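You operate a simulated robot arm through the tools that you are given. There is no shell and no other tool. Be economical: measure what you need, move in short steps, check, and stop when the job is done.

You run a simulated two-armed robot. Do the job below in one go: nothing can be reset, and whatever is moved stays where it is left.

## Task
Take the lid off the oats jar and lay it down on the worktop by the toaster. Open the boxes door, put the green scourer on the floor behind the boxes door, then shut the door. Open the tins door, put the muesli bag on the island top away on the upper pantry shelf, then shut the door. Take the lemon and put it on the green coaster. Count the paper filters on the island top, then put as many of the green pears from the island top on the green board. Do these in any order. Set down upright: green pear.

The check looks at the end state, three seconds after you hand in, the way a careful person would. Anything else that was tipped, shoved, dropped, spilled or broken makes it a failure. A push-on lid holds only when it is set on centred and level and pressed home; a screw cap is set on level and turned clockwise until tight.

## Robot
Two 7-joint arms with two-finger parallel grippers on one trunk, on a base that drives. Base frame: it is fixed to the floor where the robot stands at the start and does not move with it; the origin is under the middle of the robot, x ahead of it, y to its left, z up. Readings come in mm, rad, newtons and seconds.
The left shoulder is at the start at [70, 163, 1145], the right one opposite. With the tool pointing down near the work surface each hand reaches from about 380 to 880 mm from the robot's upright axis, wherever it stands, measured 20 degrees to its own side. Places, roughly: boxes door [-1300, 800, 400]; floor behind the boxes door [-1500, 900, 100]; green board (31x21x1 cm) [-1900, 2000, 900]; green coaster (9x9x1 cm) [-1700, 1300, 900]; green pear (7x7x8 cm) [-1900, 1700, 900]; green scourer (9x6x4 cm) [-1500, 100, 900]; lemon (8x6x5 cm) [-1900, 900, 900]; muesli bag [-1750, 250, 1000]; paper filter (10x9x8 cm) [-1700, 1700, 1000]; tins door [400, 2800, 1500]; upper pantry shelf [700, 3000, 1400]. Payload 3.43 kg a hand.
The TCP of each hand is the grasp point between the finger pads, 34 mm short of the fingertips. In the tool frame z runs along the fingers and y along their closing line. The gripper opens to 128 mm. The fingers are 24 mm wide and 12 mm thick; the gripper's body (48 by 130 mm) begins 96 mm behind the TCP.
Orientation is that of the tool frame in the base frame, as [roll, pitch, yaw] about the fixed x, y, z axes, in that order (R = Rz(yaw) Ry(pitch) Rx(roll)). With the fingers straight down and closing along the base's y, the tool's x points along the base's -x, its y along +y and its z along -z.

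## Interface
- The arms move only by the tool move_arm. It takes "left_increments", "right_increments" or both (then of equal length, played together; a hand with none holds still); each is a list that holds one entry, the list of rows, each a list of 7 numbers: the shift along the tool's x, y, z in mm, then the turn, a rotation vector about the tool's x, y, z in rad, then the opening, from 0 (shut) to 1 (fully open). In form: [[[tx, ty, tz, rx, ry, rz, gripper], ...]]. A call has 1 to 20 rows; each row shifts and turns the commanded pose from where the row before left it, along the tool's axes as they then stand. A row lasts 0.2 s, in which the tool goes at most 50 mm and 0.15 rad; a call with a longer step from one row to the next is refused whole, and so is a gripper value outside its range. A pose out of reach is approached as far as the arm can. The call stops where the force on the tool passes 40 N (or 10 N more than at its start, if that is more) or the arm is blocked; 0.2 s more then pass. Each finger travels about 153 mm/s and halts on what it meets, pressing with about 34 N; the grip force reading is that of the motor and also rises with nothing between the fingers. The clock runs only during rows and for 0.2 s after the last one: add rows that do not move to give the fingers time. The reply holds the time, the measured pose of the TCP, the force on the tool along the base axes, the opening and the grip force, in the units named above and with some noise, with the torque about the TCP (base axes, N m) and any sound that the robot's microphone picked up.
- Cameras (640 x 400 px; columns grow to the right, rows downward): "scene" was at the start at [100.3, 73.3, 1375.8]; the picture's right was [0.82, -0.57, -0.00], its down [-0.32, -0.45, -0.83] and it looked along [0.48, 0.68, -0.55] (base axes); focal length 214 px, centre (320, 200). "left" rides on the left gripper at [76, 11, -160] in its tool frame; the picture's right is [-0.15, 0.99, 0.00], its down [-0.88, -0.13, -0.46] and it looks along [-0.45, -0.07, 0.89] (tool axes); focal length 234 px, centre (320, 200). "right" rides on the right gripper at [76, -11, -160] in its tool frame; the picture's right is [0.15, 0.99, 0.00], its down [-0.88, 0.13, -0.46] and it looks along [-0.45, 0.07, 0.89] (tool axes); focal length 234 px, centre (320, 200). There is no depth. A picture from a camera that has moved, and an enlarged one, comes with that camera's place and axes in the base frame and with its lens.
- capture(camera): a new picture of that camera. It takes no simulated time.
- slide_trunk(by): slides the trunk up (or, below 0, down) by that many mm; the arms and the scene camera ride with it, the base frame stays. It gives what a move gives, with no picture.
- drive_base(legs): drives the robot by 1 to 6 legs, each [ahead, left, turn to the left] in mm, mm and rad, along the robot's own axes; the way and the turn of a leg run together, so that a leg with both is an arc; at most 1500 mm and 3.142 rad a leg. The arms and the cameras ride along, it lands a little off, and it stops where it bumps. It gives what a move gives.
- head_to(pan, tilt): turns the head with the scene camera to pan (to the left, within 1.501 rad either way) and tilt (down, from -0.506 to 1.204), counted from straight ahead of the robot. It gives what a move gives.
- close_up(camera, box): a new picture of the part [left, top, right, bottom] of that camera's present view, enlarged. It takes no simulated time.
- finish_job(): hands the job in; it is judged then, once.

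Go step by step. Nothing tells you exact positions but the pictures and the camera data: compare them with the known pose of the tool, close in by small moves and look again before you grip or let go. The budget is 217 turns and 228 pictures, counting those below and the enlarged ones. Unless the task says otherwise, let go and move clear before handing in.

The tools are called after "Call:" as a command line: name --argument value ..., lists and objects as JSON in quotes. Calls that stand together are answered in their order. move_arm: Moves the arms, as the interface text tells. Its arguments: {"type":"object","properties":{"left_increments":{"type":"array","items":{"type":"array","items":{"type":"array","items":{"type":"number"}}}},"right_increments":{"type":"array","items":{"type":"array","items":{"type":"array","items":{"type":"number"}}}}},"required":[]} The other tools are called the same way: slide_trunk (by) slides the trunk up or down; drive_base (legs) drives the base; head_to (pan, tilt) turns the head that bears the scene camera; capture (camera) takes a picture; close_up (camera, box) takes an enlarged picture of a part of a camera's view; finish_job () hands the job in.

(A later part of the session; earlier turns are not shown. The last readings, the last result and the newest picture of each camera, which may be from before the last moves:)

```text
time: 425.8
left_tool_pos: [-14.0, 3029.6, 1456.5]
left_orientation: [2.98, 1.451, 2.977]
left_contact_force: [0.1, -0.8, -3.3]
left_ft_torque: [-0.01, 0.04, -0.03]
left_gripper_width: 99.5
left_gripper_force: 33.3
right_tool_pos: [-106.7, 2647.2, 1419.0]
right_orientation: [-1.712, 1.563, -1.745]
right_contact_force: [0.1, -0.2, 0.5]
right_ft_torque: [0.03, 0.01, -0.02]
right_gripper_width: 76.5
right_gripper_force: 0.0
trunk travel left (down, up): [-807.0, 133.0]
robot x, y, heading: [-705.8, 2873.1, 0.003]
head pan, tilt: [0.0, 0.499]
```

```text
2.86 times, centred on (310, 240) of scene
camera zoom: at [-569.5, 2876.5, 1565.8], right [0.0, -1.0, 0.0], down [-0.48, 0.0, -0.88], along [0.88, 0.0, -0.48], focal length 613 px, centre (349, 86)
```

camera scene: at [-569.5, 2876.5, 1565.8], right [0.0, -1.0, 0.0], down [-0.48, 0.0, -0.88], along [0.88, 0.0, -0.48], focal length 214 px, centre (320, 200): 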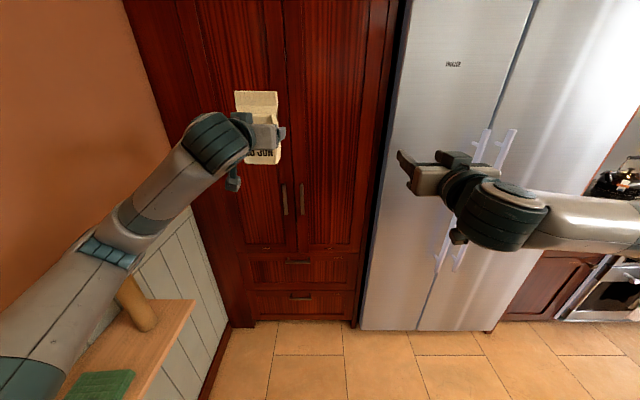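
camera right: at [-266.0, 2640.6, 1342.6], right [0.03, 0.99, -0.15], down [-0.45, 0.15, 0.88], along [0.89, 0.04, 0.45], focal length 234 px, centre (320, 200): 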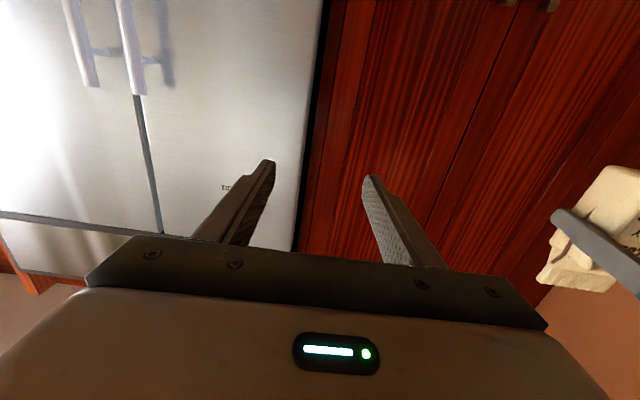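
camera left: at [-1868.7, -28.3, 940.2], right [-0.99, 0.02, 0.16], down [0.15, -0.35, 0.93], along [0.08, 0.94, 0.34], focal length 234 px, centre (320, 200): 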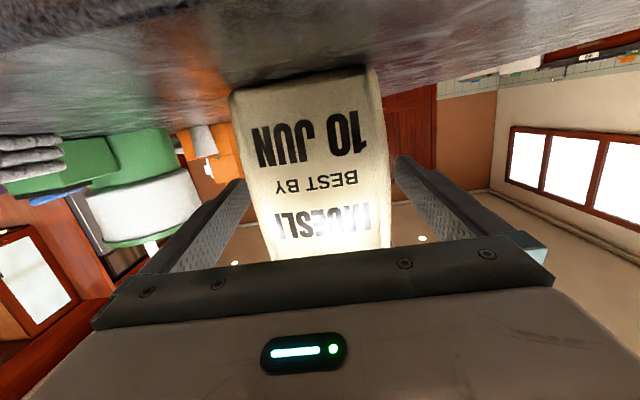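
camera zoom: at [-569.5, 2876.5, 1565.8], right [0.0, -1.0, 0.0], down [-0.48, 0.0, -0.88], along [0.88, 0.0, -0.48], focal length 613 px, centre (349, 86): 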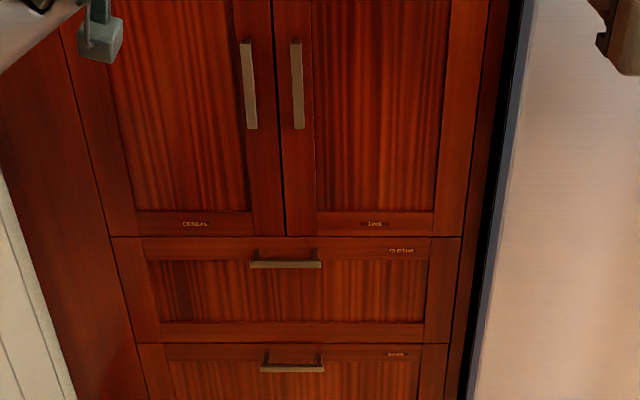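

Confirmed: TINS is the right door; handle ≈[316, 2960], z 1000–1160, hinge ≈[350, 2650]. I bring the right hand down, left and forward, and shift the base.

Call:
move_arm --right_increments '[[[42, 25, 12, 0, 0, 0, 0.5], [42, 25, 12, 0, 0, 0, 0.5], [42, 25, 12, 0, 0, 0, 0.5], [42, 25, 12, 0, 0, 0, 0.5], [42, 25, 12, 0, 0, 0, 0.5], [42, 25, 12, 0, 0, 0, 0.5], [42, 25, 12, 0, 0, 0, 0.5], [42, 25, 12, 0, 0, 0, 0.5], [0, 0, 0, 0, 0, 0, 0.5]]]'

Call:
drive_base --legs '[[0, 90, 0], [190, 0, 0]]'

Call:
capture --camera "right"

Call:
capture --camera "scene"

```text
refused: row 1 steps farther than a row can; nothing moved
```

```text
time: 428.0
left_tool_pos: [171.2, 3112.1, 1459.8]
left_orientation: [2.967, 1.451, 2.96]
left_contact_force: [-1.3, -0.2, -3.4]
left_ft_torque: [0.0, 0.01, 0.07]
left_gripper_width: 99.6
left_gripper_force: 34.1
right_tool_pos: [77.8, 2730.4, 1419.7]
right_orientation: [-1.31, 1.565, -1.349]
right_contact_force: [-0.1, -0.2, -0.3]
right_ft_torque: [-0.02, -0.01, 0.02]
right_gripper_width: 76.7
right_gripper_force: 0.1
trunk travel left (down, up): [-807.0, 133.0]
robot x, y, heading: [-522.8, 2965.7, 0.002]
head pan, tilt: [0.0, 0.499]
```

```text
44 pictures are left
camera right: at [-82.8, 2725.9, 1343.4], right [0.04, 0.99, -0.15], down [-0.45, 0.15, 0.88], along [0.89, 0.04, 0.45], focal length 234 px, centre (320, 200)
```

right: 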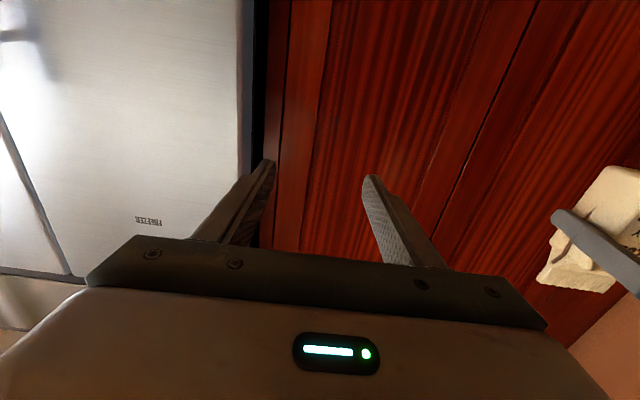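

```text
43 pictures are left
camera scene: at [-385.7, 2962.9, 1566.1], right [0.0, -1.0, 0.0], down [-0.48, 0.0, -0.88], along [0.88, 0.0, -0.48], focal length 214 px, centre (320, 200)
```

scene: 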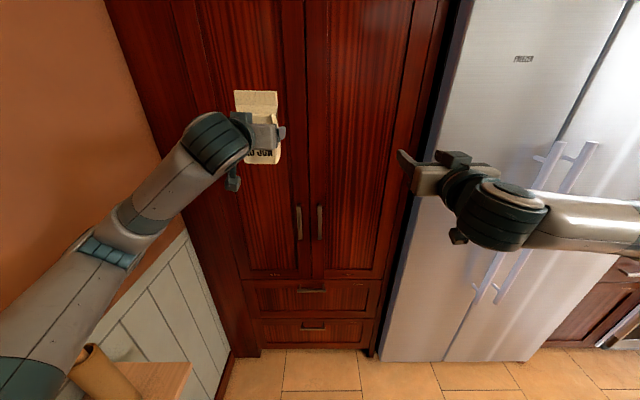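

Call:
move_arm --right_increments '[[[37, 25, 5, 0, 0, 0, 0.5], [37, 26, 5, 0, 0, 0, 0.5], [37, 26, 5, 0, 0, 0, 0.5], [37, 26, 5, 0, 0, 0, 0.5], [37, 26, 5, 0, 0, 0, 0.5], [37, 26, 5, 0, 0, 0, 0.5], [37, 26, 5, 0, 0, 0, 0.5], [37, 26, 5, 0, 0, 0, 0.5], [37, 26, 5, 0, 0, 0, 0.5], [0, 0, 0, 0, 0, 0, 0.5]]]'

Call:
capture --camera "right"

Call:
capture --camera "scene"

```text
time: 430.2
left_tool_pos: [172.4, 3112.3, 1458.6]
left_orientation: [2.966, 1.45, 2.957]
left_contact_force: [-0.7, -1.1, -4.0]
left_ft_torque: [0.02, -0.01, 0.0]
left_gripper_width: 99.7
left_gripper_force: 33.6
right_tool_pos: [115.4, 2908.8, 1193.9]
right_orientation: [-1.505, 1.566, -1.546]
right_contact_force: [-0.3, -0.3, -1.1]
right_ft_torque: [0.01, 0.02, 0.01]
right_gripper_width: 63.8
right_gripper_force: 0.1
right hand out of reach, approached as far as the arm can: row 1, 2, 3, 4
trunk travel left (down, up): [-807.0, 133.0]
robot x, y, heading: [-526.7, 2964.8, -0.003]
head pan, tilt: [0.0, 0.499]
```

```text
42 pictures are left
camera right: at [-44.5, 2903.7, 1119.0], right [0.04, 0.99, -0.15], down [-0.45, 0.15, 0.88], along [0.89, 0.03, 0.45], focal length 234 px, centre (320, 200)
```

right: 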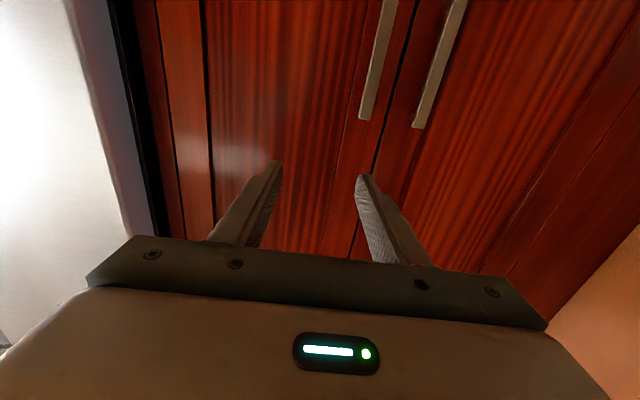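

```text
41 pictures are left
camera scene: at [-383.6, 2962.1, 1565.9], right [0.0, -1.0, 0.0], down [-0.48, 0.0, -0.88], along [0.88, 0.0, -0.48], focal length 214 px, centre (320, 200)
```

scene: 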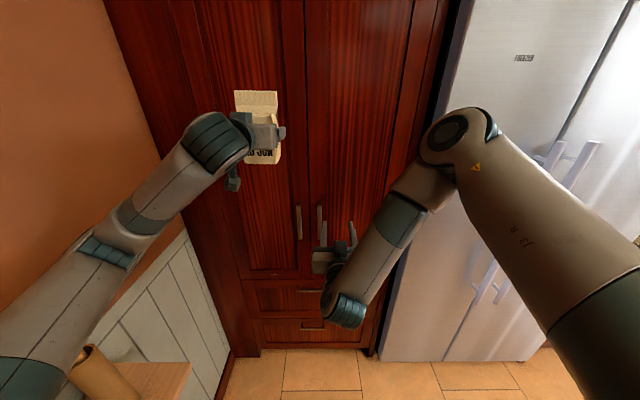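

Handle at y≈2964, top z≈1157. Align (left 55, down 99) and move forward partly.

Call:
move_arm --right_increments '[[[33, 18, 0, 0, 0, 0, 0.5], [33, 18, 0, 0, 0, 0, 0.5], [33, 19, 0, 0, 0, 0, 0.5], [0, 0, 30, 0, 0, 0, 0.5], [0, 0, 30, 0, 0, 0, 0.5], [0, 0, 0, 0, 0, 0, 0.5]]]'

Call:
drive_base --legs '[[75, 0, 0]]'

Call:
capture --camera "right"

```text
time: 431.6
left_tool_pos: [173.7, 3114.0, 1457.1]
left_orientation: [2.984, 1.449, 2.975]
left_contact_force: [-0.3, 0.8, -3.7]
left_ft_torque: [-0.02, 0.01, 0.0]
left_gripper_width: 99.9
left_gripper_force: 33.3
right_tool_pos: [176.7, 2967.1, 1099.3]
right_orientation: [-2.145, 1.561, -2.19]
right_contact_force: [-0.2, 0.1, 0.1]
right_ft_torque: [0.02, 0.01, -0.01]
right_gripper_width: 64.0
right_gripper_force: 0.1
trunk travel left (down, up): [-807.0, 133.0]
robot x, y, heading: [-527.5, 2964.5, -0.008]
head pan, tilt: [0.0, 0.499]
```

```text
time: 432.7
left_tool_pos: [244.2, 3112.8, 1460.1]
left_orientation: [2.974, 1.453, 2.965]
left_contact_force: [-0.7, -0.6, -3.5]
left_ft_torque: [0.04, 0.01, 0.0]
left_gripper_width: 99.5
left_gripper_force: 33.9
right_tool_pos: [246.8, 2965.7, 1101.0]
right_orientation: [-1.867, 1.564, -1.909]
right_contact_force: [0.2, 0.3, 0.4]
right_ft_torque: [-0.02, 0.03, 0.0]
right_gripper_width: 64.2
right_gripper_force: 0.0
trunk travel left (down, up): [-807.0, 133.0]
robot x, y, heading: [-449.1, 2965.8, -0.002]
head pan, tilt: [0.0, 0.499]
```

```text
40 pictures are left
camera right: at [87.8, 2961.0, 1025.8], right [0.04, 0.99, -0.15], down [-0.45, 0.16, 0.88], along [0.89, 0.03, 0.45], focal length 234 px, centre (320, 200)
```

right: 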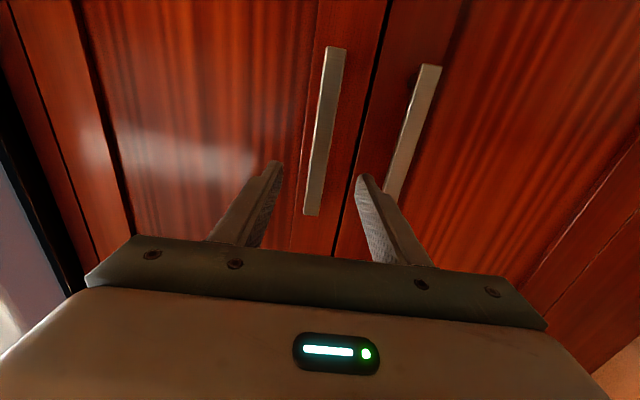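

Handle is between the fingers' line. Advance 50 mm and close.

Call:
move_arm --right_increments '[[[10, -4, 20, 0, 0, 0, 0.5], [0, 0, 18, 0, 0, 0, 0.5], [0, 0, 12, 0, 0, 0, 0.5], [0, 0, 0, 0, 0, 0, 0.3], [0, 0, 0, 0, 0, 0, 0.1], [0, 0, 0, 0, 0, 0, 0], [0, 0, 0, 0, 0, 0, 0]]]'

Call:
capture --camera "right"

```text
time: 434.5
left_tool_pos: [248.9, 3111.0, 1457.0]
left_orientation: [2.977, 1.448, 2.967]
left_contact_force: [0.4, 0.5, -4.5]
left_ft_torque: [0.02, -0.02, -0.1]
left_gripper_width: 99.5
left_gripper_force: 34.1
right_tool_pos: [298.2, 2962.0, 1099.3]
right_orientation: [-2.495, 1.556, -2.571]
right_contact_force: [-0.5, -22.4, -1.2]
right_ft_torque: [1.35, 0.77, 0.23]
right_gripper_width: 18.3
right_gripper_force: 45.2
right hand out of reach, approached as far as the arm can: row 1, 2
trunk travel left (down, up): [-807.0, 133.0]
robot x, y, heading: [-448.8, 2959.6, -0.006]
head pan, tilt: [0.0, 0.499]
stopped in row 7 (right hand): the force on the tool passed its limit (the readings are from after the stop); the commanded pose is now the measured one
```

```text
39 pictures are left
camera right: at [137.4, 2962.2, 1025.3], right [0.07, 0.99, -0.15], down [-0.43, 0.17, 0.88], along [0.9, 0.01, 0.44], focal length 234 px, centre (320, 200)
```

right: 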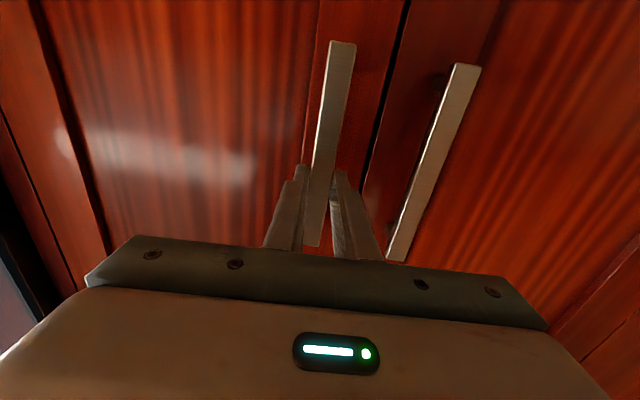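

Handle gripped. Pull by swinging the base about the hinge in small arcs.

Call:
drive_base --legs '[[-46, -120, 0.15]]'

Call:
capture --camera "scene"

```text
time: 435.8
left_tool_pos: [184.8, 3085.8, 1457.6]
left_orientation: [2.946, 1.447, 3.086]
left_contact_force: [-0.3, -1.3, -3.6]
left_ft_torque: [-0.02, 0.02, 0.03]
left_gripper_width: 99.9
left_gripper_force: 34.3
right_tool_pos: [254.2, 2950.9, 1099.4]
right_orientation: [-2.756, 1.561, -2.668]
right_contact_force: [9.6, -21.8, -2.7]
right_ft_torque: [0.94, -0.74, 0.11]
right_gripper_width: 17.9
right_gripper_force: 44.7
trunk travel left (down, up): [-807.0, 133.0]
robot x, y, heading: [-484.9, 2837.1, 0.148]
head pan, tilt: [0.0, 0.499]
```

```text
38 pictures are left
camera scene: at [-343.5, 2854.2, 1565.5], right [0.14, -0.99, 0.0], down [-0.48, -0.07, -0.88], along [0.87, 0.13, -0.48], focal length 214 px, centre (320, 200)
```

scene: 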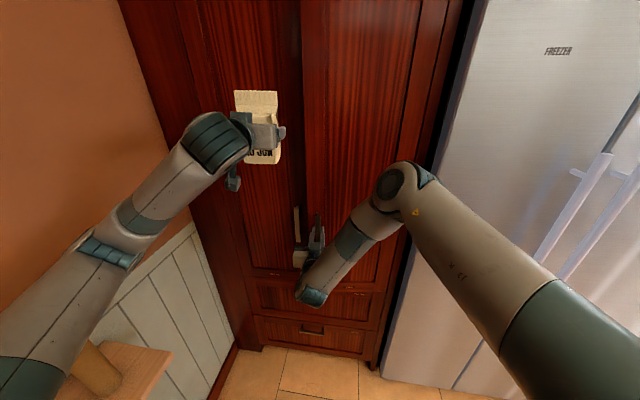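

The door is opening. Continue the arc.

Call:
drive_base --legs '[[-62, -160, 0.2], [-62, -160, 0.2]]'

Call:
capture --camera "scene"

```text
time: 438.6
left_tool_pos: [23.0, 2992.0, 1455.1]
left_orientation: [2.975, 1.446, -2.768]
left_contact_force: [-0.4, 0.7, -3.8]
left_ft_torque: [0.01, 0.02, -0.07]
left_gripper_width: 100.0
left_gripper_force: 33.8
right_tool_pos: [144.9, 2889.9, 1098.9]
right_orientation: [-2.451, 1.559, -1.979]
right_contact_force: [9.8, -10.7, 1.3]
right_ft_torque: [0.82, 1.36, 0.14]
right_gripper_width: 18.5
right_gripper_force: 44.7
trunk travel left (down, up): [-807.0, 133.0]
robot x, y, heading: [-496.8, 2503.4, 0.546]
head pan, tilt: [0.0, 0.499]
stopped in leg 2: the force on the tool passed its limit (the readings are from after the stop); the commanded pose is now the measured one
```

```text
37 pictures are left
camera scene: at [-374.9, 2575.3, 1565.8], right [0.52, -0.86, 0.0], down [-0.41, -0.25, -0.88], along [0.75, 0.45, -0.48], focal length 214 px, centre (320, 200)
```

scene: 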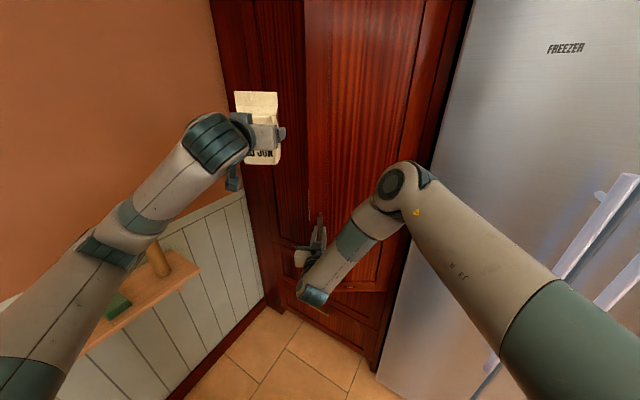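

Door ≈40° open. I regrip to relieve strain and continue.

Call:
move_arm --right_increments '[[[0, 0, 0, 0, 0, 0, 0.2], [0, 0, 0, 0, 0, 0, 0.28], [0, 0, 0, 0, 0, 0, 0.28], [0, 0, 0, -0.08, 0, 0, 0.28], [0, 0, 0, 0, 0, 0, 0.1], [0, 0, 0, 0, 0, 0, 0], [0, 0, 0, 0, 0, 0, 0]]]'

Call:
drive_base --legs '[[-50, -130, 0.17], [-50, -130, 0.17]]'

Call:
capture --camera "scene"

```text
time: 439.8
left_tool_pos: [29.1, 2985.8, 1456.2]
left_orientation: [2.952, 1.446, -2.799]
left_contact_force: [0.8, 0.1, -3.9]
left_ft_torque: [0.01, 0.07, 0.05]
left_gripper_width: 99.7
left_gripper_force: 34.1
right_tool_pos: [140.1, 2888.2, 1109.8]
right_orientation: [-2.746, 1.539, -2.238]
right_contact_force: [12.5, -14.5, -7.4]
right_ft_torque: [0.26, 0.15, -0.34]
right_gripper_width: 22.6
right_gripper_force: 9.2
right hand out of reach, approached as far as the arm can: row 4
trunk travel left (down, up): [-807.0, 133.0]
robot x, y, heading: [-493.3, 2502.5, 0.538]
head pan, tilt: [0.0, 0.499]
stopped in row 5 (right hand): the force on the tool passed its limit (the readings are from after the stop); the commanded pose is now the measured one
```

```text
time: 441.4
left_tool_pos: [-28.0, 2929.3, 1454.4]
left_orientation: [2.969, 1.444, -2.604]
left_contact_force: [-0.2, 0.4, -4.2]
left_ft_torque: [0.0, -0.03, -0.03]
left_gripper_width: 99.9
left_gripper_force: 33.7
right_tool_pos: [105.2, 2850.0, 1111.8]
right_orientation: [-2.578, 1.54, -1.909]
right_contact_force: [12.6, -10.6, -2.6]
right_ft_torque: [0.23, 0.07, -0.29]
right_gripper_width: 21.4
right_gripper_force: 7.6
trunk travel left (down, up): [-807.0, 133.0]
robot x, y, heading: [-455.9, 2357.6, 0.715]
head pan, tilt: [0.0, 0.499]
stopped in leg 2: the force on the tool passed its limit (the readings are from after the stop); the commanded pose is now the measured one
```

```text
36 pictures are left
camera scene: at [-349.2, 2451.8, 1565.7], right [0.66, -0.76, 0.0], down [-0.36, -0.31, -0.88], along [0.66, 0.57, -0.48], focal length 214 px, centre (320, 200)
```

scene: 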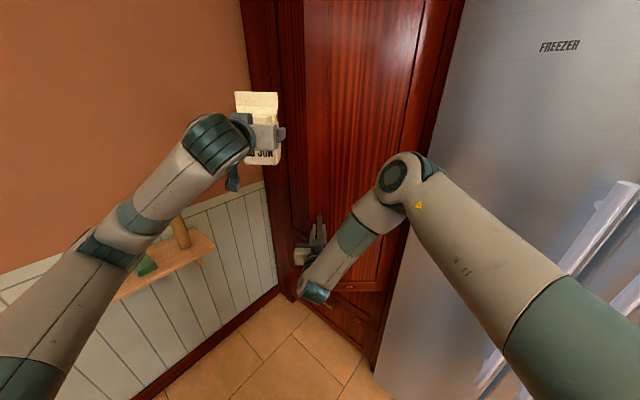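

Door ≈50° open. I release the handle, back off, and go around the door's free edge to push it wider from inside with the right hand.

Call:
move_arm --right_increments '[[[0, 0, 0, 0, 0, 0, 0.3], [0, 0, 0, 0, 0, 0, 0.5], [0, 0, -20, 0, 0, 0, 0.5], [0, 0, -35, 0, 0, 0, 0.5], [0, 0, -35, 0, 0, 0, 0.3], [0, 0, -30, 0, 0, 0, 0], [0, 0, 0, 0, 0, 0, 0]]]'

Call:
drive_base --legs '[[-150, 0, 0], [0, 0, -0.715], [-60, 0, 0], [0, 600, 0]]'

Call:
capture --camera "scene"

```text
time: 443.0
left_tool_pos: [-30.0, 2930.1, 1457.0]
left_orientation: [2.975, 1.447, -2.598]
left_contact_force: [0.0, 0.4, -4.6]
left_ft_torque: [-0.01, 0.0, 0.01]
left_gripper_width: 99.9
left_gripper_force: 33.5
right_tool_pos: [6.4, 2778.6, 1113.3]
right_orientation: [-2.595, 1.539, -1.918]
right_contact_force: [-0.1, -0.3, -0.2]
right_ft_torque: [0.01, -0.02, -0.01]
right_gripper_width: 0.0
right_gripper_force: 33.3
trunk travel left (down, up): [-807.0, 133.0]
robot x, y, heading: [-456.8, 2359.5, 0.721]
head pan, tilt: [0.0, 0.499]
```

```text
time: 449.8
left_tool_pos: [65.1, 2988.4, 1456.5]
left_orientation: [2.973, 1.447, 2.96]
left_contact_force: [-0.6, 0.4, -4.4]
left_ft_torque: [-0.04, 0.02, 0.0]
left_gripper_width: 99.9
left_gripper_force: 33.9
right_tool_pos: [-7.3, 2850.1, 1114.6]
right_orientation: [-2.601, 1.54, -2.649]
right_contact_force: [-0.1, 0.0, -0.1]
right_ft_torque: [0.01, -0.02, 0.01]
right_gripper_width: 0.1
right_gripper_force: 33.4
trunk travel left (down, up): [-807.0, 133.0]
robot x, y, heading: [-631.5, 2843.4, -0.01]
head pan, tilt: [0.0, 0.499]
```

```text
35 pictures are left
camera scene: at [-491.9, 2840.6, 1565.7], right [-0.01, -1.0, 0.0], down [-0.48, 0.0, -0.88], along [0.88, -0.01, -0.48], focal length 214 px, centre (320, 200)
```

scene: 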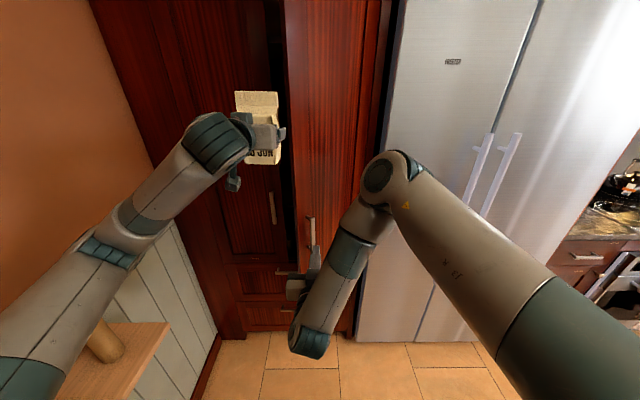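

Door edge ≈[110, 2918]. Shift left 105 mm, then forward so the fist is behind the edge.

Call:
drive_base --legs '[[0, 108, 0], [170, 0, 0.01]]'

Call:
capture --camera "scene"

Call:
capture --camera "right"

```text
time: 452.1
left_tool_pos: [230.8, 3098.3, 1458.4]
left_orientation: [2.966, 1.451, 2.961]
left_contact_force: [-1.0, -0.5, -3.7]
left_ft_torque: [0.01, -0.01, 0.03]
left_gripper_width: 99.9
left_gripper_force: 33.9
right_tool_pos: [158.9, 2958.5, 1116.4]
right_orientation: [-2.57, 1.54, -2.614]
right_contact_force: [0.1, 0.0, 0.1]
right_ft_torque: [0.02, -0.02, 0.01]
right_gripper_width: 0.3
right_gripper_force: 32.9
trunk travel left (down, up): [-807.0, 133.0]
robot x, y, heading: [-463.5, 2947.7, -0.002]
head pan, tilt: [0.0, 0.499]
```

```text
34 pictures are left
camera scene: at [-326.2, 2947.1, 1566.1], right [0.0, -1.0, 0.0], down [-0.48, 0.0, -0.88], along [0.88, 0.0, -0.48], focal length 214 px, centre (320, 200)
```

scene: 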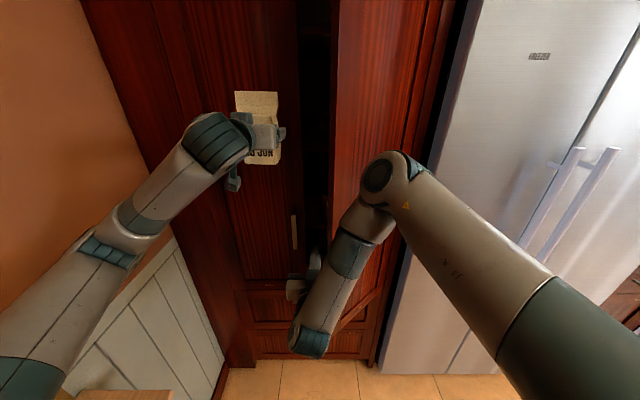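

```text
33 pictures are left
camera right: at [-2.1, 2953.2, 1044.1], right [0.04, 0.99, -0.16], down [-0.43, 0.16, 0.89], along [0.9, 0.04, 0.43], focal length 234 px, centre (320, 200)
```

right: 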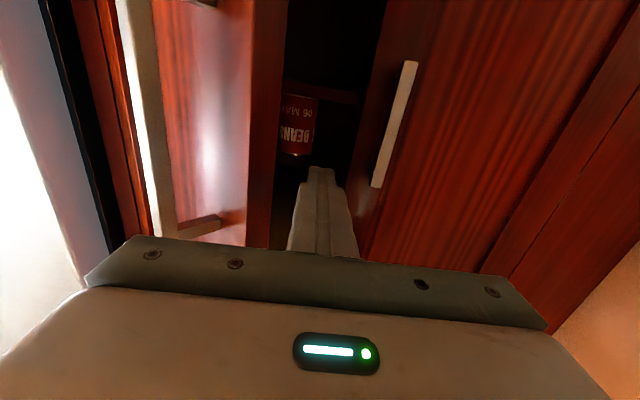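

The fist is inside the gap. Drive right to sweep the door wide open.

Call:
drive_base --legs '[[0, -110, 0], [0, -100, 0]]'

Call:
capture --camera "scene"

```text
time: 453.0
left_tool_pos: [234.2, 3068.7, 1454.2]
left_orientation: [2.999, 1.442, 2.999]
left_contact_force: [0.8, 0.7, -3.6]
left_ft_torque: [0.02, -0.02, 0.02]
left_gripper_width: 99.9
left_gripper_force: 33.6
right_tool_pos: [158.3, 2934.9, 1112.9]
right_orientation: [-2.837, 1.538, -2.854]
right_contact_force: [0.4, 0.3, -0.4]
right_ft_torque: [-0.03, -0.01, 0.0]
right_gripper_width: 0.2
right_gripper_force: 33.1
trunk travel left (down, up): [-807.0, 133.0]
robot x, y, heading: [-462.6, 2906.5, -0.0]
head pan, tilt: [0.0, 0.499]
stopped in leg 1: the force on the tool passed its limit (the readings are from after the stop); the commanded pose is now the measured one
```

```text
32 pictures are left
camera scene: at [-322.7, 2914.8, 1565.7], right [0.0, -1.0, 0.0], down [-0.48, 0.0, -0.88], along [0.88, 0.0, -0.48], focal length 214 px, centre (320, 200)
```

scene: 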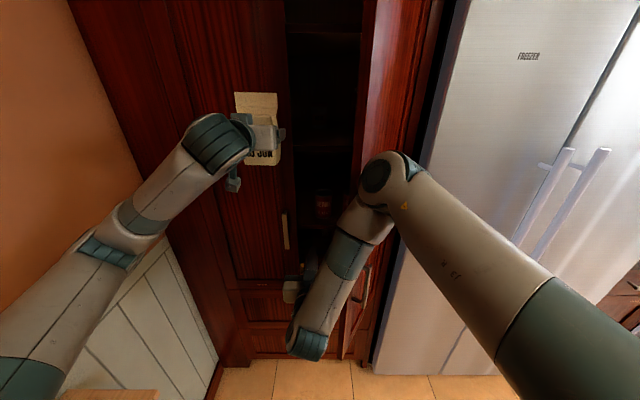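

Good, it swung further. Continue in smaller drives.

Call:
drive_base --legs '[[0, -90, 0]]'

Call:
drive_base --legs '[[0, -90, 0]]'

Call:
capture --camera "scene"

```text
time: 453.9
left_tool_pos: [234.6, 3031.8, 1451.2]
left_orientation: [2.998, 1.437, 3.0]
left_contact_force: [0.1, 0.4, -3.7]
left_ft_torque: [0.0, 0.01, -0.04]
left_gripper_width: 99.8
left_gripper_force: 33.9
right_tool_pos: [156.1, 2903.8, 1113.6]
right_orientation: [-2.906, 1.537, -2.913]
right_contact_force: [-8.6, 6.6, -4.8]
right_ft_torque: [0.09, -0.62, -1.19]
right_gripper_width: 0.0
right_gripper_force: 32.8
trunk travel left (down, up): [-807.0, 133.0]
robot x, y, heading: [-464.6, 2872.3, 0.004]
head pan, tilt: [0.0, 0.499]
stopped in leg 1: the force on the tool passed its limit (the readings are from after the stop); the commanded pose is now the measured one
```

```text
time: 454.7
left_tool_pos: [231.5, 3017.1, 1452.0]
left_orientation: [2.992, 1.439, 2.994]
left_contact_force: [0.8, 0.1, -5.0]
left_ft_torque: [0.03, 0.04, -0.01]
left_gripper_width: 100.1
left_gripper_force: 33.9
right_tool_pos: [148.5, 2893.4, 1114.1]
right_orientation: [-3.004, 1.535, -2.998]
right_contact_force: [-18.6, 12.6, 6.3]
right_ft_torque: [-0.73, 0.01, -2.29]
right_gripper_width: 0.1
right_gripper_force: 32.1
trunk travel left (down, up): [-807.0, 133.0]
robot x, y, heading: [-466.3, 2852.8, -0.0]
head pan, tilt: [0.0, 0.499]
stopped in leg 1: the force on the tool passed its limit (the readings are from after the stop); the commanded pose is now the measured one
```

```text
31 pictures are left
camera scene: at [-326.6, 2861.8, 1566.2], right [0.0, -1.0, 0.0], down [-0.48, 0.0, -0.88], along [0.88, 0.0, -0.48], focal length 214 px, centre (320, 200)
```

scene: 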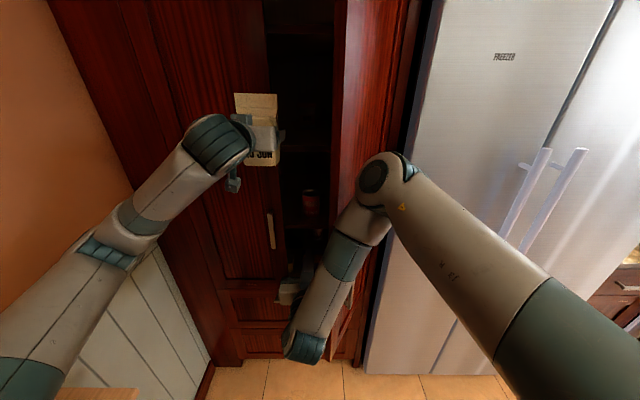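

The edge is jamming on the gripper front. I disengage, reposition the fist further forward and with the forearm straighter, then push again.

Call:
drive_base --legs '[[0, 60, 0]]'

Call:
move_arm --left_increments '[[[0, -15, 0, 0, 0, 0, 0.45], [0, -15, 0, 0, 0, 0, 0.45], [0, -15, 0, 0, 0, 0, 0.45], [0, -15, 0, 0, 0, 0, 0.45], [0, 0, 0, 0, 0, 0, 0.45]]]'

Call:
drive_base --legs '[[0, 80, 0]]'

Call:
move_arm --right_increments '[[[0, -20, 12, 0, 0, 0, 0], [0, -20, 12, 0, 0, 0, 0], [0, -20, 12, 0, 0, 0, 0], [0, -20, 12, 0, 0, 0, 0], [0, -20, 12, 0, 0, 0, 0], [0, 0, 0, 0, 0, 0, 0]]]'

Call:
capture --camera "scene"

```text
time: 455.7
left_tool_pos: [235.0, 3061.0, 1453.2]
left_orientation: [2.94, 1.437, 2.939]
left_contact_force: [0.3, -1.9, -4.3]
left_ft_torque: [-0.05, 0.02, 0.06]
left_gripper_width: 100.0
left_gripper_force: 33.7
right_tool_pos: [150.6, 2939.2, 1112.5]
right_orientation: [3.109, 1.533, 3.105]
right_contact_force: [0.3, -0.4, -0.5]
right_ft_torque: [0.01, 0.0, 0.07]
right_gripper_width: 0.1
right_gripper_force: 33.2
trunk travel left (down, up): [-807.0, 133.0]
robot x, y, heading: [-465.9, 2917.5, -0.001]
head pan, tilt: [0.0, 0.499]
```

```text
time: 456.9
left_tool_pos: [232.7, 3008.5, 1451.0]
left_orientation: [2.975, 1.439, 2.973]
left_contact_force: [0.4, 0.7, -3.2]
left_ft_torque: [0.02, 0.01, 0.0]
left_gripper_width: 99.8
left_gripper_force: 34.2
right_tool_pos: [151.8, 2943.9, 1112.7]
right_orientation: [-3.05, 1.53, -3.055]
right_contact_force: [-0.2, -0.2, -0.7]
right_ft_torque: [-0.03, -0.01, 0.0]
right_gripper_width: 0.0
right_gripper_force: 33.4
trunk travel left (down, up): [-807.0, 133.0]
robot x, y, heading: [-465.2, 2917.3, 0.001]
head pan, tilt: [0.0, 0.499]
```

```text
time: 457.9
left_tool_pos: [232.4, 3082.0, 1451.0]
left_orientation: [2.954, 1.438, 2.948]
left_contact_force: [1.3, -0.6, -3.8]
left_ft_torque: [0.01, 0.04, 0.02]
left_gripper_width: 99.7
left_gripper_force: 34.4
right_tool_pos: [151.7, 3019.0, 1112.0]
right_orientation: [-3.118, 1.532, -3.122]
right_contact_force: [-0.3, -1.3, -0.1]
right_ft_torque: [0.0, 0.01, 0.01]
right_gripper_width: 0.1
right_gripper_force: 33.0
trunk travel left (down, up): [-807.0, 133.0]
robot x, y, heading: [-462.4, 2993.9, -0.002]
head pan, tilt: [0.0, 0.499]
```

```text
time: 459.3
left_tool_pos: [233.2, 3086.4, 1449.8]
left_orientation: [2.976, 1.438, 2.973]
left_contact_force: [-0.8, 1.1, -3.9]
left_ft_torque: [-0.01, 0.01, 0.03]
left_gripper_width: 99.6
left_gripper_force: 33.8
right_tool_pos: [199.0, 2960.3, 1136.1]
right_orientation: [-3.037, 1.526, -3.053]
right_contact_force: [0.8, -0.3, -0.1]
right_ft_torque: [-0.04, 0.01, -0.02]
right_gripper_width: 0.0
right_gripper_force: 32.7
right hand out of reach, approached as far as the arm can: row 3, 4, 5
trunk travel left (down, up): [-807.0, 133.0]
robot x, y, heading: [-466.8, 2993.2, -0.003]
head pan, tilt: [0.0, 0.499]
```

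```text
30 pictures are left
camera scene: at [-324.4, 2994.9, 1565.7], right [0.0, -1.0, 0.0], down [-0.48, 0.0, -0.88], along [0.88, 0.0, -0.48], focal length 214 px, centre (320, 200)
```

scene: 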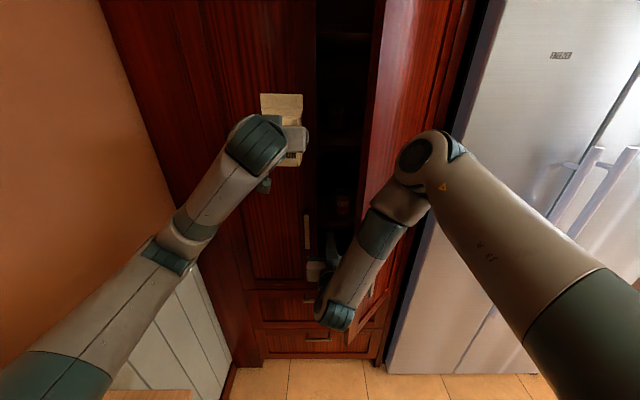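

I push again, this time driving diagonally back-right so the arm follows the edge's arc.

Call:
drive_base --legs '[[-10, -60, 0], [-50, -70, 0]]'

Call:
drive_base --legs '[[-45, -80, 0]]'

Call:
capture --camera "scene"

```text
time: 460.3
left_tool_pos: [225.6, 3040.9, 1449.2]
left_orientation: [2.968, 1.434, 2.969]
left_contact_force: [0.1, -1.1, -3.8]
left_ft_torque: [0.01, 0.07, 0.07]
left_gripper_width: 100.1
left_gripper_force: 34.0
right_tool_pos: [188.6, 2922.9, 1135.6]
right_orientation: [3.088, 1.52, 3.098]
right_contact_force: [-3.6, 10.7, -4.0]
right_ft_torque: [-0.04, -0.4, -0.83]
right_gripper_width: 0.0
right_gripper_force: 32.8
trunk travel left (down, up): [-807.0, 133.0]
robot x, y, heading: [-468.7, 2947.2, -0.001]
head pan, tilt: [0.0, 0.499]
stopped in leg 1: the force on the tool passed its limit (the readings are from after the stop); the commanded pose is now the measured one
```

```text
time: 461.4
left_tool_pos: [176.3, 2968.4, 1451.1]
left_orientation: [3.005, 1.438, 3.009]
left_contact_force: [0.2, 1.2, -4.9]
left_ft_torque: [0.0, 0.01, -0.06]
left_gripper_width: 99.9
left_gripper_force: 33.8
right_tool_pos: [140.6, 2847.8, 1137.7]
right_orientation: [-3.07, 1.528, -3.067]
right_contact_force: [-23.6, 15.6, -0.2]
right_ft_torque: [-0.23, -0.6, -2.11]
right_gripper_width: 0.0
right_gripper_force: 32.8
trunk travel left (down, up): [-807.0, 133.0]
robot x, y, heading: [-516.6, 2866.2, 0.004]
head pan, tilt: [0.0, 0.499]
```

```text
29 pictures are left
camera scene: at [-381.0, 2874.2, 1566.2], right [0.0, -1.0, 0.0], down [-0.48, -0.01, -0.88], along [0.88, 0.0, -0.48], focal length 214 px, centre (320, 200)
```

scene: 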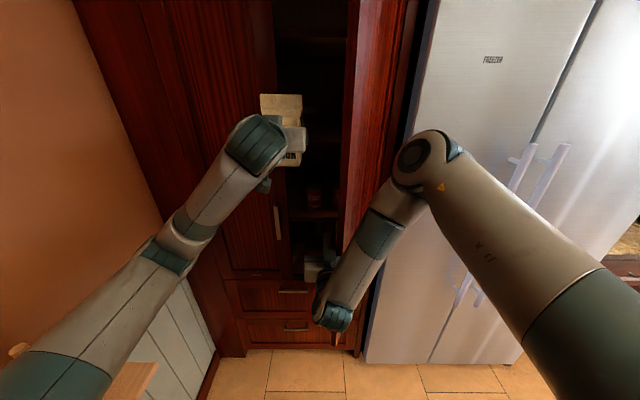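

It's opening; continue diagonally with more backward motion.

Call:
drive_base --legs '[[-55, -55, 0]]'

Call:
drive_base --legs '[[-35, -70, 0]]'

Call:
capture --camera "scene"

```text
time: 462.5
left_tool_pos: [130.4, 2911.5, 1447.0]
left_orientation: [2.996, 1.434, 2.998]
left_contact_force: [0.9, 0.9, -3.7]
left_ft_torque: [0.01, 0.0, -0.04]
left_gripper_width: 99.5
left_gripper_force: 34.0
right_tool_pos: [93.1, 2790.3, 1133.6]
right_orientation: [-3.127, 1.522, -3.12]
right_contact_force: [-0.1, 0.7, -0.5]
right_ft_torque: [-0.02, -0.03, -0.03]
right_gripper_width: 0.0
right_gripper_force: 33.3
trunk travel left (down, up): [-807.0, 133.0]
robot x, y, heading: [-571.2, 2812.4, 0.004]
head pan, tilt: [0.0, 0.499]
```

```text
time: 463.5
left_tool_pos: [94.5, 2843.9, 1446.8]
left_orientation: [2.999, 1.434, 3.005]
left_contact_force: [-0.8, 1.0, -4.5]
left_ft_torque: [0.01, 0.03, -0.03]
left_gripper_width: 99.9
left_gripper_force: 34.7
right_tool_pos: [58.0, 2723.6, 1134.8]
right_orientation: [-3.122, 1.523, -3.113]
right_contact_force: [0.1, 0.1, -0.7]
right_ft_torque: [0.01, 0.01, -0.03]
right_gripper_width: 0.3
right_gripper_force: 32.4
trunk travel left (down, up): [-807.0, 133.0]
robot x, y, heading: [-606.6, 2746.6, 0.005]
head pan, tilt: [0.0, 0.499]
```

```text
28 pictures are left
camera scene: at [-462.6, 2747.8, 1565.3], right [0.0, -1.0, 0.0], down [-0.48, 0.0, -0.88], along [0.88, 0.0, -0.48], focal length 214 px, centre (320, 200)
```

scene: 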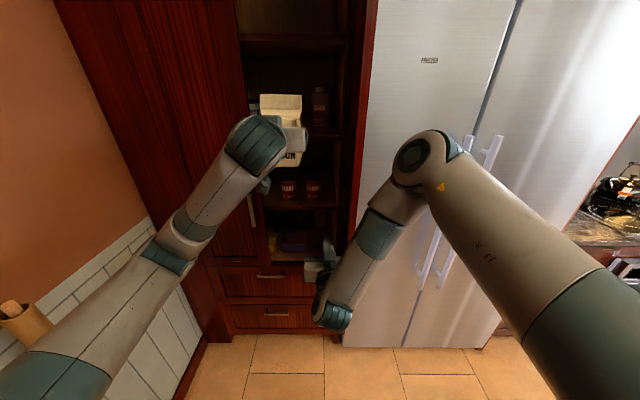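

The TINS door is wide open now. Zoom on the shelves.

Call:
close_up --camera "scene" --box '[220, 0, 400, 260]'

```text
1.54 times, centred on (310, 130) of scene
camera zoom: at [-462.6, 2747.8, 1565.3], right [0.0, -1.0, 0.0], down [-0.48, 0.0, -0.88], along [0.88, 0.0, -0.48], focal length 330 px, centre (335, 308)
```

zoom: 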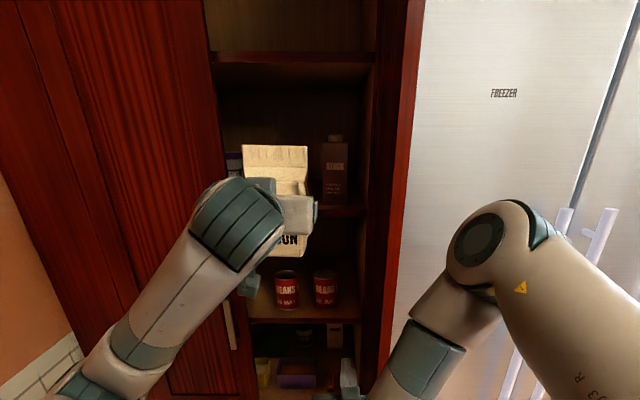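

Upper shelf is at z≈1390 with a free gap at y≈2800–3000 (brown box on the right). I raise the bag above shelf height and align at y≈2900, just outside.

Call:
slide_trunk --by 62

Call:
move_arm --right_increments '[[[0, 0, -25, 0, 0, 0, 0], [0, 0, -25, 0, 0, 0, 0], [0, 0, -25, 0, 0, 0, 0], [0, 0, 0, 0, 0, 0, 0]]]'

Call:
drive_base --legs '[[0, 56, -0.005], [190, 0, 0]]'

Call:
head_to --pan 0.0 --tilt 0.25

Call:
capture --camera "scene"

Call:
capture --camera "left"

```text
time: 464.6
left_tool_pos: [91.6, 2841.4, 1510.6]
left_orientation: [2.977, 1.434, 2.985]
left_contact_force: [1.1, 0.1, -4.6]
left_ft_torque: [0.01, 0.0, 0.02]
left_gripper_width: 99.9
left_gripper_force: 34.1
right_tool_pos: [56.7, 2721.1, 1198.4]
right_orientation: [3.111, 1.523, 3.118]
right_contact_force: [-0.1, 0.3, -0.5]
right_ft_torque: [-0.02, -0.01, 0.0]
right_gripper_width: 0.0
right_gripper_force: 32.9
trunk travel left (down, up): [-869.0, 71.0]
robot x, y, heading: [-607.7, 2741.3, 0.0]
head pan, tilt: [0.0, 0.499]
```

```text
time: 465.6
left_tool_pos: [92.6, 2839.7, 1510.9]
left_orientation: [2.971, 1.434, 2.976]
left_contact_force: [-0.7, -0.7, -4.7]
left_ft_torque: [-0.01, 0.04, 0.0]
left_gripper_width: 99.7
left_gripper_force: 34.2
right_tool_pos: [-20.7, 2721.5, 1202.0]
right_orientation: [3.084, 1.525, 3.09]
right_contact_force: [0.1, 1.2, -0.9]
right_ft_torque: [0.01, -0.02, -0.01]
right_gripper_width: 0.0
right_gripper_force: 32.8
trunk travel left (down, up): [-869.0, 71.0]
robot x, y, heading: [-606.0, 2742.4, 0.003]
head pan, tilt: [0.0, 0.499]
```

```text
time: 467.7
left_tool_pos: [240.9, 2803.4, 1520.5]
left_orientation: [2.988, 1.447, 2.9]
left_contact_force: [-2.1, 1.0, -3.3]
left_ft_torque: [-0.03, 0.07, -0.01]
left_gripper_width: 100.0
left_gripper_force: 33.8
right_tool_pos: [101.2, 2713.1, 1216.9]
right_orientation: [-2.985, 1.531, -3.025]
right_contact_force: [-125.3, 34.1, 69.1]
right_ft_torque: [-3.83, 3.17, -8.32]
right_gripper_width: 0.1
right_gripper_force: 33.1
trunk travel left (down, up): [-869.0, 71.0]
robot x, y, heading: [-445.9, 2767.0, -0.086]
head pan, tilt: [0.0, 0.499]
stopped in leg 2: the force on the tool passed its limit (the readings are from after the stop); the commanded pose is now the measured one
```

```text
time: 468.5
left_tool_pos: [239.6, 2807.8, 1522.3]
left_orientation: [2.958, 1.45, 2.878]
left_contact_force: [0.5, 0.2, -5.1]
left_ft_torque: [0.0, 0.03, 0.02]
left_gripper_width: 99.9
left_gripper_force: 34.1
right_tool_pos: [102.6, 2711.9, 1215.5]
right_orientation: [-3.053, 1.531, -3.094]
right_contact_force: [-152.4, 15.5, 63.9]
right_ft_torque: [-2.99, 1.91, -7.56]
right_gripper_width: 0.1
right_gripper_force: 32.7
trunk travel left (down, up): [-869.0, 71.0]
robot x, y, heading: [-445.7, 2770.0, -0.082]
head pan, tilt: [0.0, 0.25]
```

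```text
26 pictures are left
camera scene: at [-343.7, 2761.7, 1654.4], right [-0.08, -1.0, 0.0], down [-0.22, 0.02, -0.98], along [0.97, -0.08, -0.22], focal length 214 px, centre (320, 200)
```

scene: 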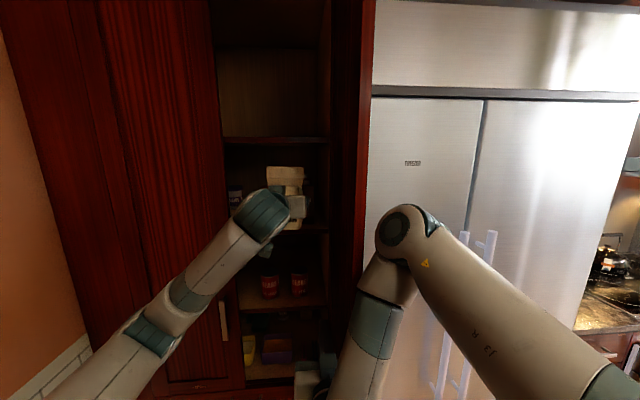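

```text
25 pictures are left
camera left: at [74.3, 2833.9, 1465.4], right [0.1, 0.98, 0.17], down [-0.36, -0.12, 0.93], along [0.93, -0.15, 0.34], focal length 234 px, centre (320, 200)
```

left: 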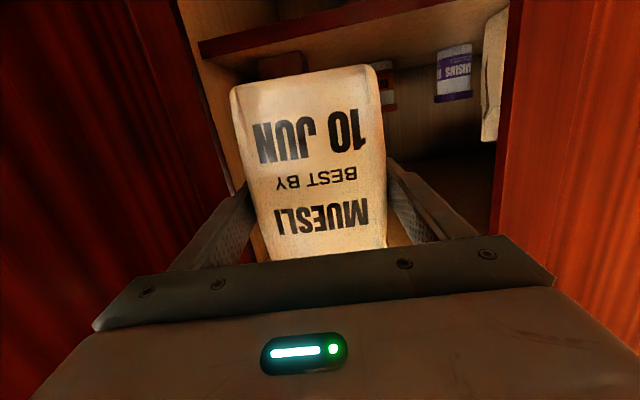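

The right hand pressed the open door's end; I back off at once and move the right arm to the outer (fridge) side of the door.

Call:
drive_base --legs '[[-160, 0, 0.08]]'

Call:
move_arm --right_increments '[[[0, -40, -5, 0, 0, 0, 0], [0, -40, -5, 0, 0, 0, 0], [0, -40, -5, 0, 0, 0, 0], [0, -40, -5, 0, 0, 0, 0], [0, -40, -5, 0, 0, 0, 0], [0, -40, 0, 0, 0, 0, 0], [0, -40, 0, 0, 0, 0, 0], [0, 0, 0, 0, 0, 0, 0]]]'

Call:
capture --camera "scene"

```text
time: 469.9
left_tool_pos: [125.2, 2868.6, 1501.4]
left_orientation: [2.987, 1.421, 2.987]
left_contact_force: [0.4, 0.2, -4.8]
left_ft_torque: [0.01, 0.01, -0.02]
left_gripper_width: 99.6
left_gripper_force: 34.2
right_tool_pos: [-6.7, 2762.7, 1197.4]
right_orientation: [-3.137, 1.503, -3.101]
right_contact_force: [-0.3, -0.6, 0.4]
right_ft_torque: [-0.01, 0.01, -0.01]
right_gripper_width: 0.2
right_gripper_force: 33.2
trunk travel left (down, up): [-869.0, 71.0]
robot x, y, heading: [-594.6, 2776.0, -0.001]
head pan, tilt: [0.0, 0.25]
```

```text
time: 471.5
left_tool_pos: [120.6, 2868.5, 1503.3]
left_orientation: [2.982, 1.421, 2.984]
left_contact_force: [-0.3, 0.7, -4.4]
left_ft_torque: [0.0, 0.02, 0.02]
left_gripper_width: 99.6
left_gripper_force: 34.1
right_tool_pos: [-29.7, 2677.8, 1272.2]
right_orientation: [-3.129, 1.483, -3.093]
right_contact_force: [-15.4, 2.2, 5.6]
right_ft_torque: [-0.07, -0.29, -0.1]
right_gripper_width: 0.1
right_gripper_force: 33.1
right hand out of reach, approached as far as the arm can: row 1, 2, 3, 4, 5, 6, 7
trunk travel left (down, up): [-869.0, 71.0]
robot x, y, heading: [-591.4, 2776.2, -0.003]
head pan, tilt: [0.0, 0.25]
stopped in row 8 (right hand): the force on the tool passed its limit (the readings are from after the stop); the commanded pose is now the measured one
```

```text
24 pictures are left
camera scene: at [-453.2, 2774.4, 1651.5], right [0.0, -1.0, 0.0], down [-0.25, 0.0, -0.97], along [0.97, 0.0, -0.25], focal length 214 px, centre (320, 200)
```

scene: 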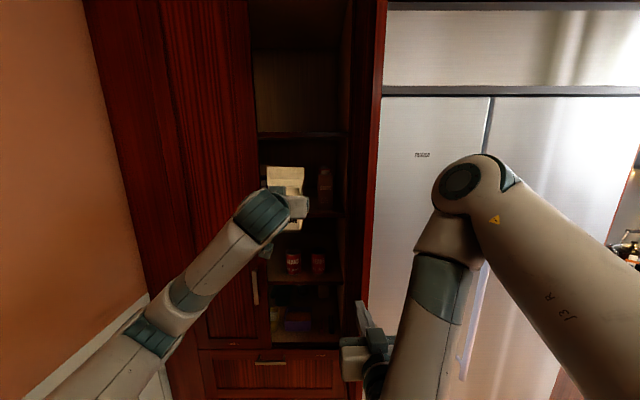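

Back off further, turn the right hand to point down (compact pose) and move it well to the right and up.

Call:
drive_base --legs '[[-220, 0, 0]]'

Call:
move_arm --right_increments '[[[0, 0, -10, 0, 0.14, 0, 0], [0, 0, 0, 0, 0.14, 0, 0], [0, 0, 0, 0, 0.14, 0, 0], [0, 0, 0, 0, 0.14, 0, 0], [0, 0, 0, 0, 0.14, 0, 0], [0, 0, 0, 0, 0.14, 0, 0], [0, 0, 0, 0, 0.14, 0, 0], [0, 0, 0, 0, 0.14, 0, 0], [0, 0, 0, 0, 0.14, 0, 0], [0, 0, 0, 0, 0.14, 0, 0], [0, 0, 0, 0, 0.08, 0, 0], [0, -35, -30, 0, 0, 0, 0], [0, -35, -30, 0, 0, 0, 0], [0, -35, -30, 0, 0, 0, 0], [0, -35, -30, 0, 0, 0, 0], [0, -35, -30, 0, 0, 0, 0], [0, -35, -30, 0, 0, 0, 0], [0, -35, -30, 0, 0, 0, 0], [0, 0, 0, 0, 0, 0, 0]]]'

Call:
capture --camera "scene"

```text
time: 473.2
left_tool_pos: [-88.0, 2869.2, 1499.2]
left_orientation: [2.989, 1.417, 2.991]
left_contact_force: [1.4, 0.9, -5.3]
left_ft_torque: [0.04, 0.01, 0.01]
left_gripper_width: 99.8
left_gripper_force: 34.0
right_tool_pos: [-240.0, 2676.7, 1267.8]
right_orientation: [-3.121, 1.478, -3.088]
right_contact_force: [0.6, 0.2, -0.1]
right_ft_torque: [-0.04, -0.03, -0.02]
right_gripper_width: 0.0
right_gripper_force: 32.7
trunk travel left (down, up): [-869.0, 71.0]
robot x, y, heading: [-810.3, 2770.4, -0.004]
head pan, tilt: [0.0, 0.25]
```

```text
time: 477.2
left_tool_pos: [-91.2, 2868.6, 1501.6]
left_orientation: [2.988, 1.421, 2.988]
left_contact_force: [1.1, -0.3, -4.7]
left_ft_torque: [-0.02, 0.02, -0.01]
left_gripper_width: 99.9
left_gripper_force: 34.1
right_tool_pos: [-230.6, 2440.3, 1476.0]
right_orientation: [-3.14, 0.0, -3.107]
right_contact_force: [-0.1, 0.2, -0.3]
right_ft_torque: [0.0, 0.0, 0.01]
right_gripper_width: 0.1
right_gripper_force: 32.7
right hand out of reach, approached as far as the arm can: row 1
trunk travel left (down, up): [-869.0, 71.0]
robot x, y, heading: [-807.6, 2773.7, 0.004]
head pan, tilt: [0.0, 0.25]
```

```text
23 pictures are left
camera scene: at [-665.4, 2774.6, 1650.8], right [0.0, -1.0, 0.0], down [-0.25, 0.0, -0.97], along [0.97, 0.0, -0.25], focal length 214 px, centre (320, 200)
```

scene: 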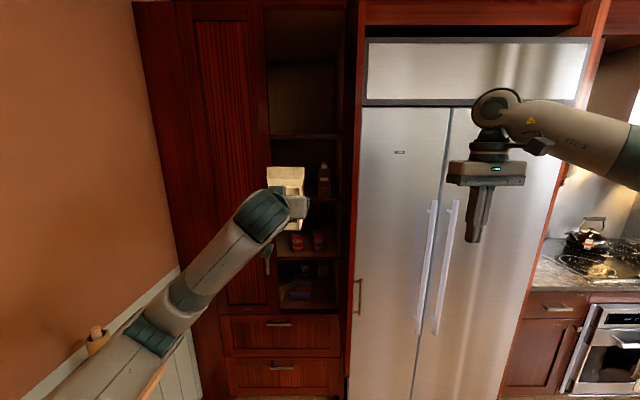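

Right arm is now clear. Align y≈2900 and approach the shelf opening.

Call:
drive_base --legs '[[0, 31, 0], [370, 0, 0]]'

Call:
capture --camera "scene"

Call:
capture --camera "left"

```text
time: 480.0
left_tool_pos: [270.0, 2895.4, 1501.7]
left_orientation: [2.981, 1.423, 2.979]
left_contact_force: [-0.3, -0.1, -3.7]
left_ft_torque: [0.01, 0.08, 0.02]
left_gripper_width: 99.9
left_gripper_force: 34.2
right_tool_pos: [129.7, 2467.5, 1478.0]
right_orientation: [-3.139, 0.003, -3.113]
right_contact_force: [0.1, -0.5, 1.1]
right_ft_torque: [0.0, -0.06, 0.01]
right_gripper_width: 0.0
right_gripper_force: 32.6
trunk travel left (down, up): [-869.0, 71.0]
robot x, y, heading: [-448.4, 2804.8, -0.003]
head pan, tilt: [0.0, 0.25]
```

```text
22 pictures are left
camera scene: at [-304.6, 2803.6, 1651.2], right [0.0, -1.0, 0.0], down [-0.25, 0.0, -0.97], along [0.97, 0.0, -0.25], focal length 214 px, centre (320, 200)
```

scene: 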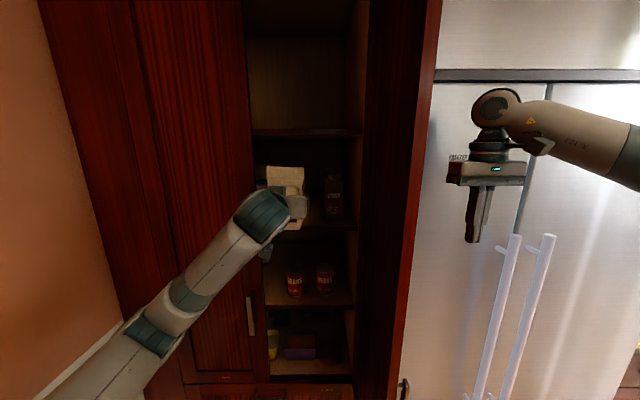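

```text
21 pictures are left
camera left: at [101.2, 2908.6, 1450.7], right [0.03, 0.99, 0.17], down [-0.32, -0.15, 0.93], along [0.95, -0.08, 0.31], focal length 234 px, centre (320, 200)
```

left: 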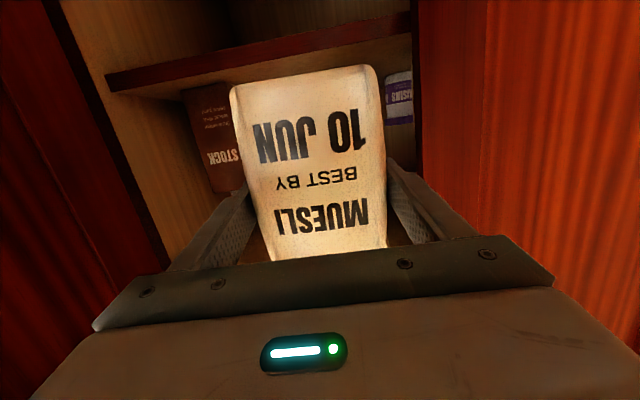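

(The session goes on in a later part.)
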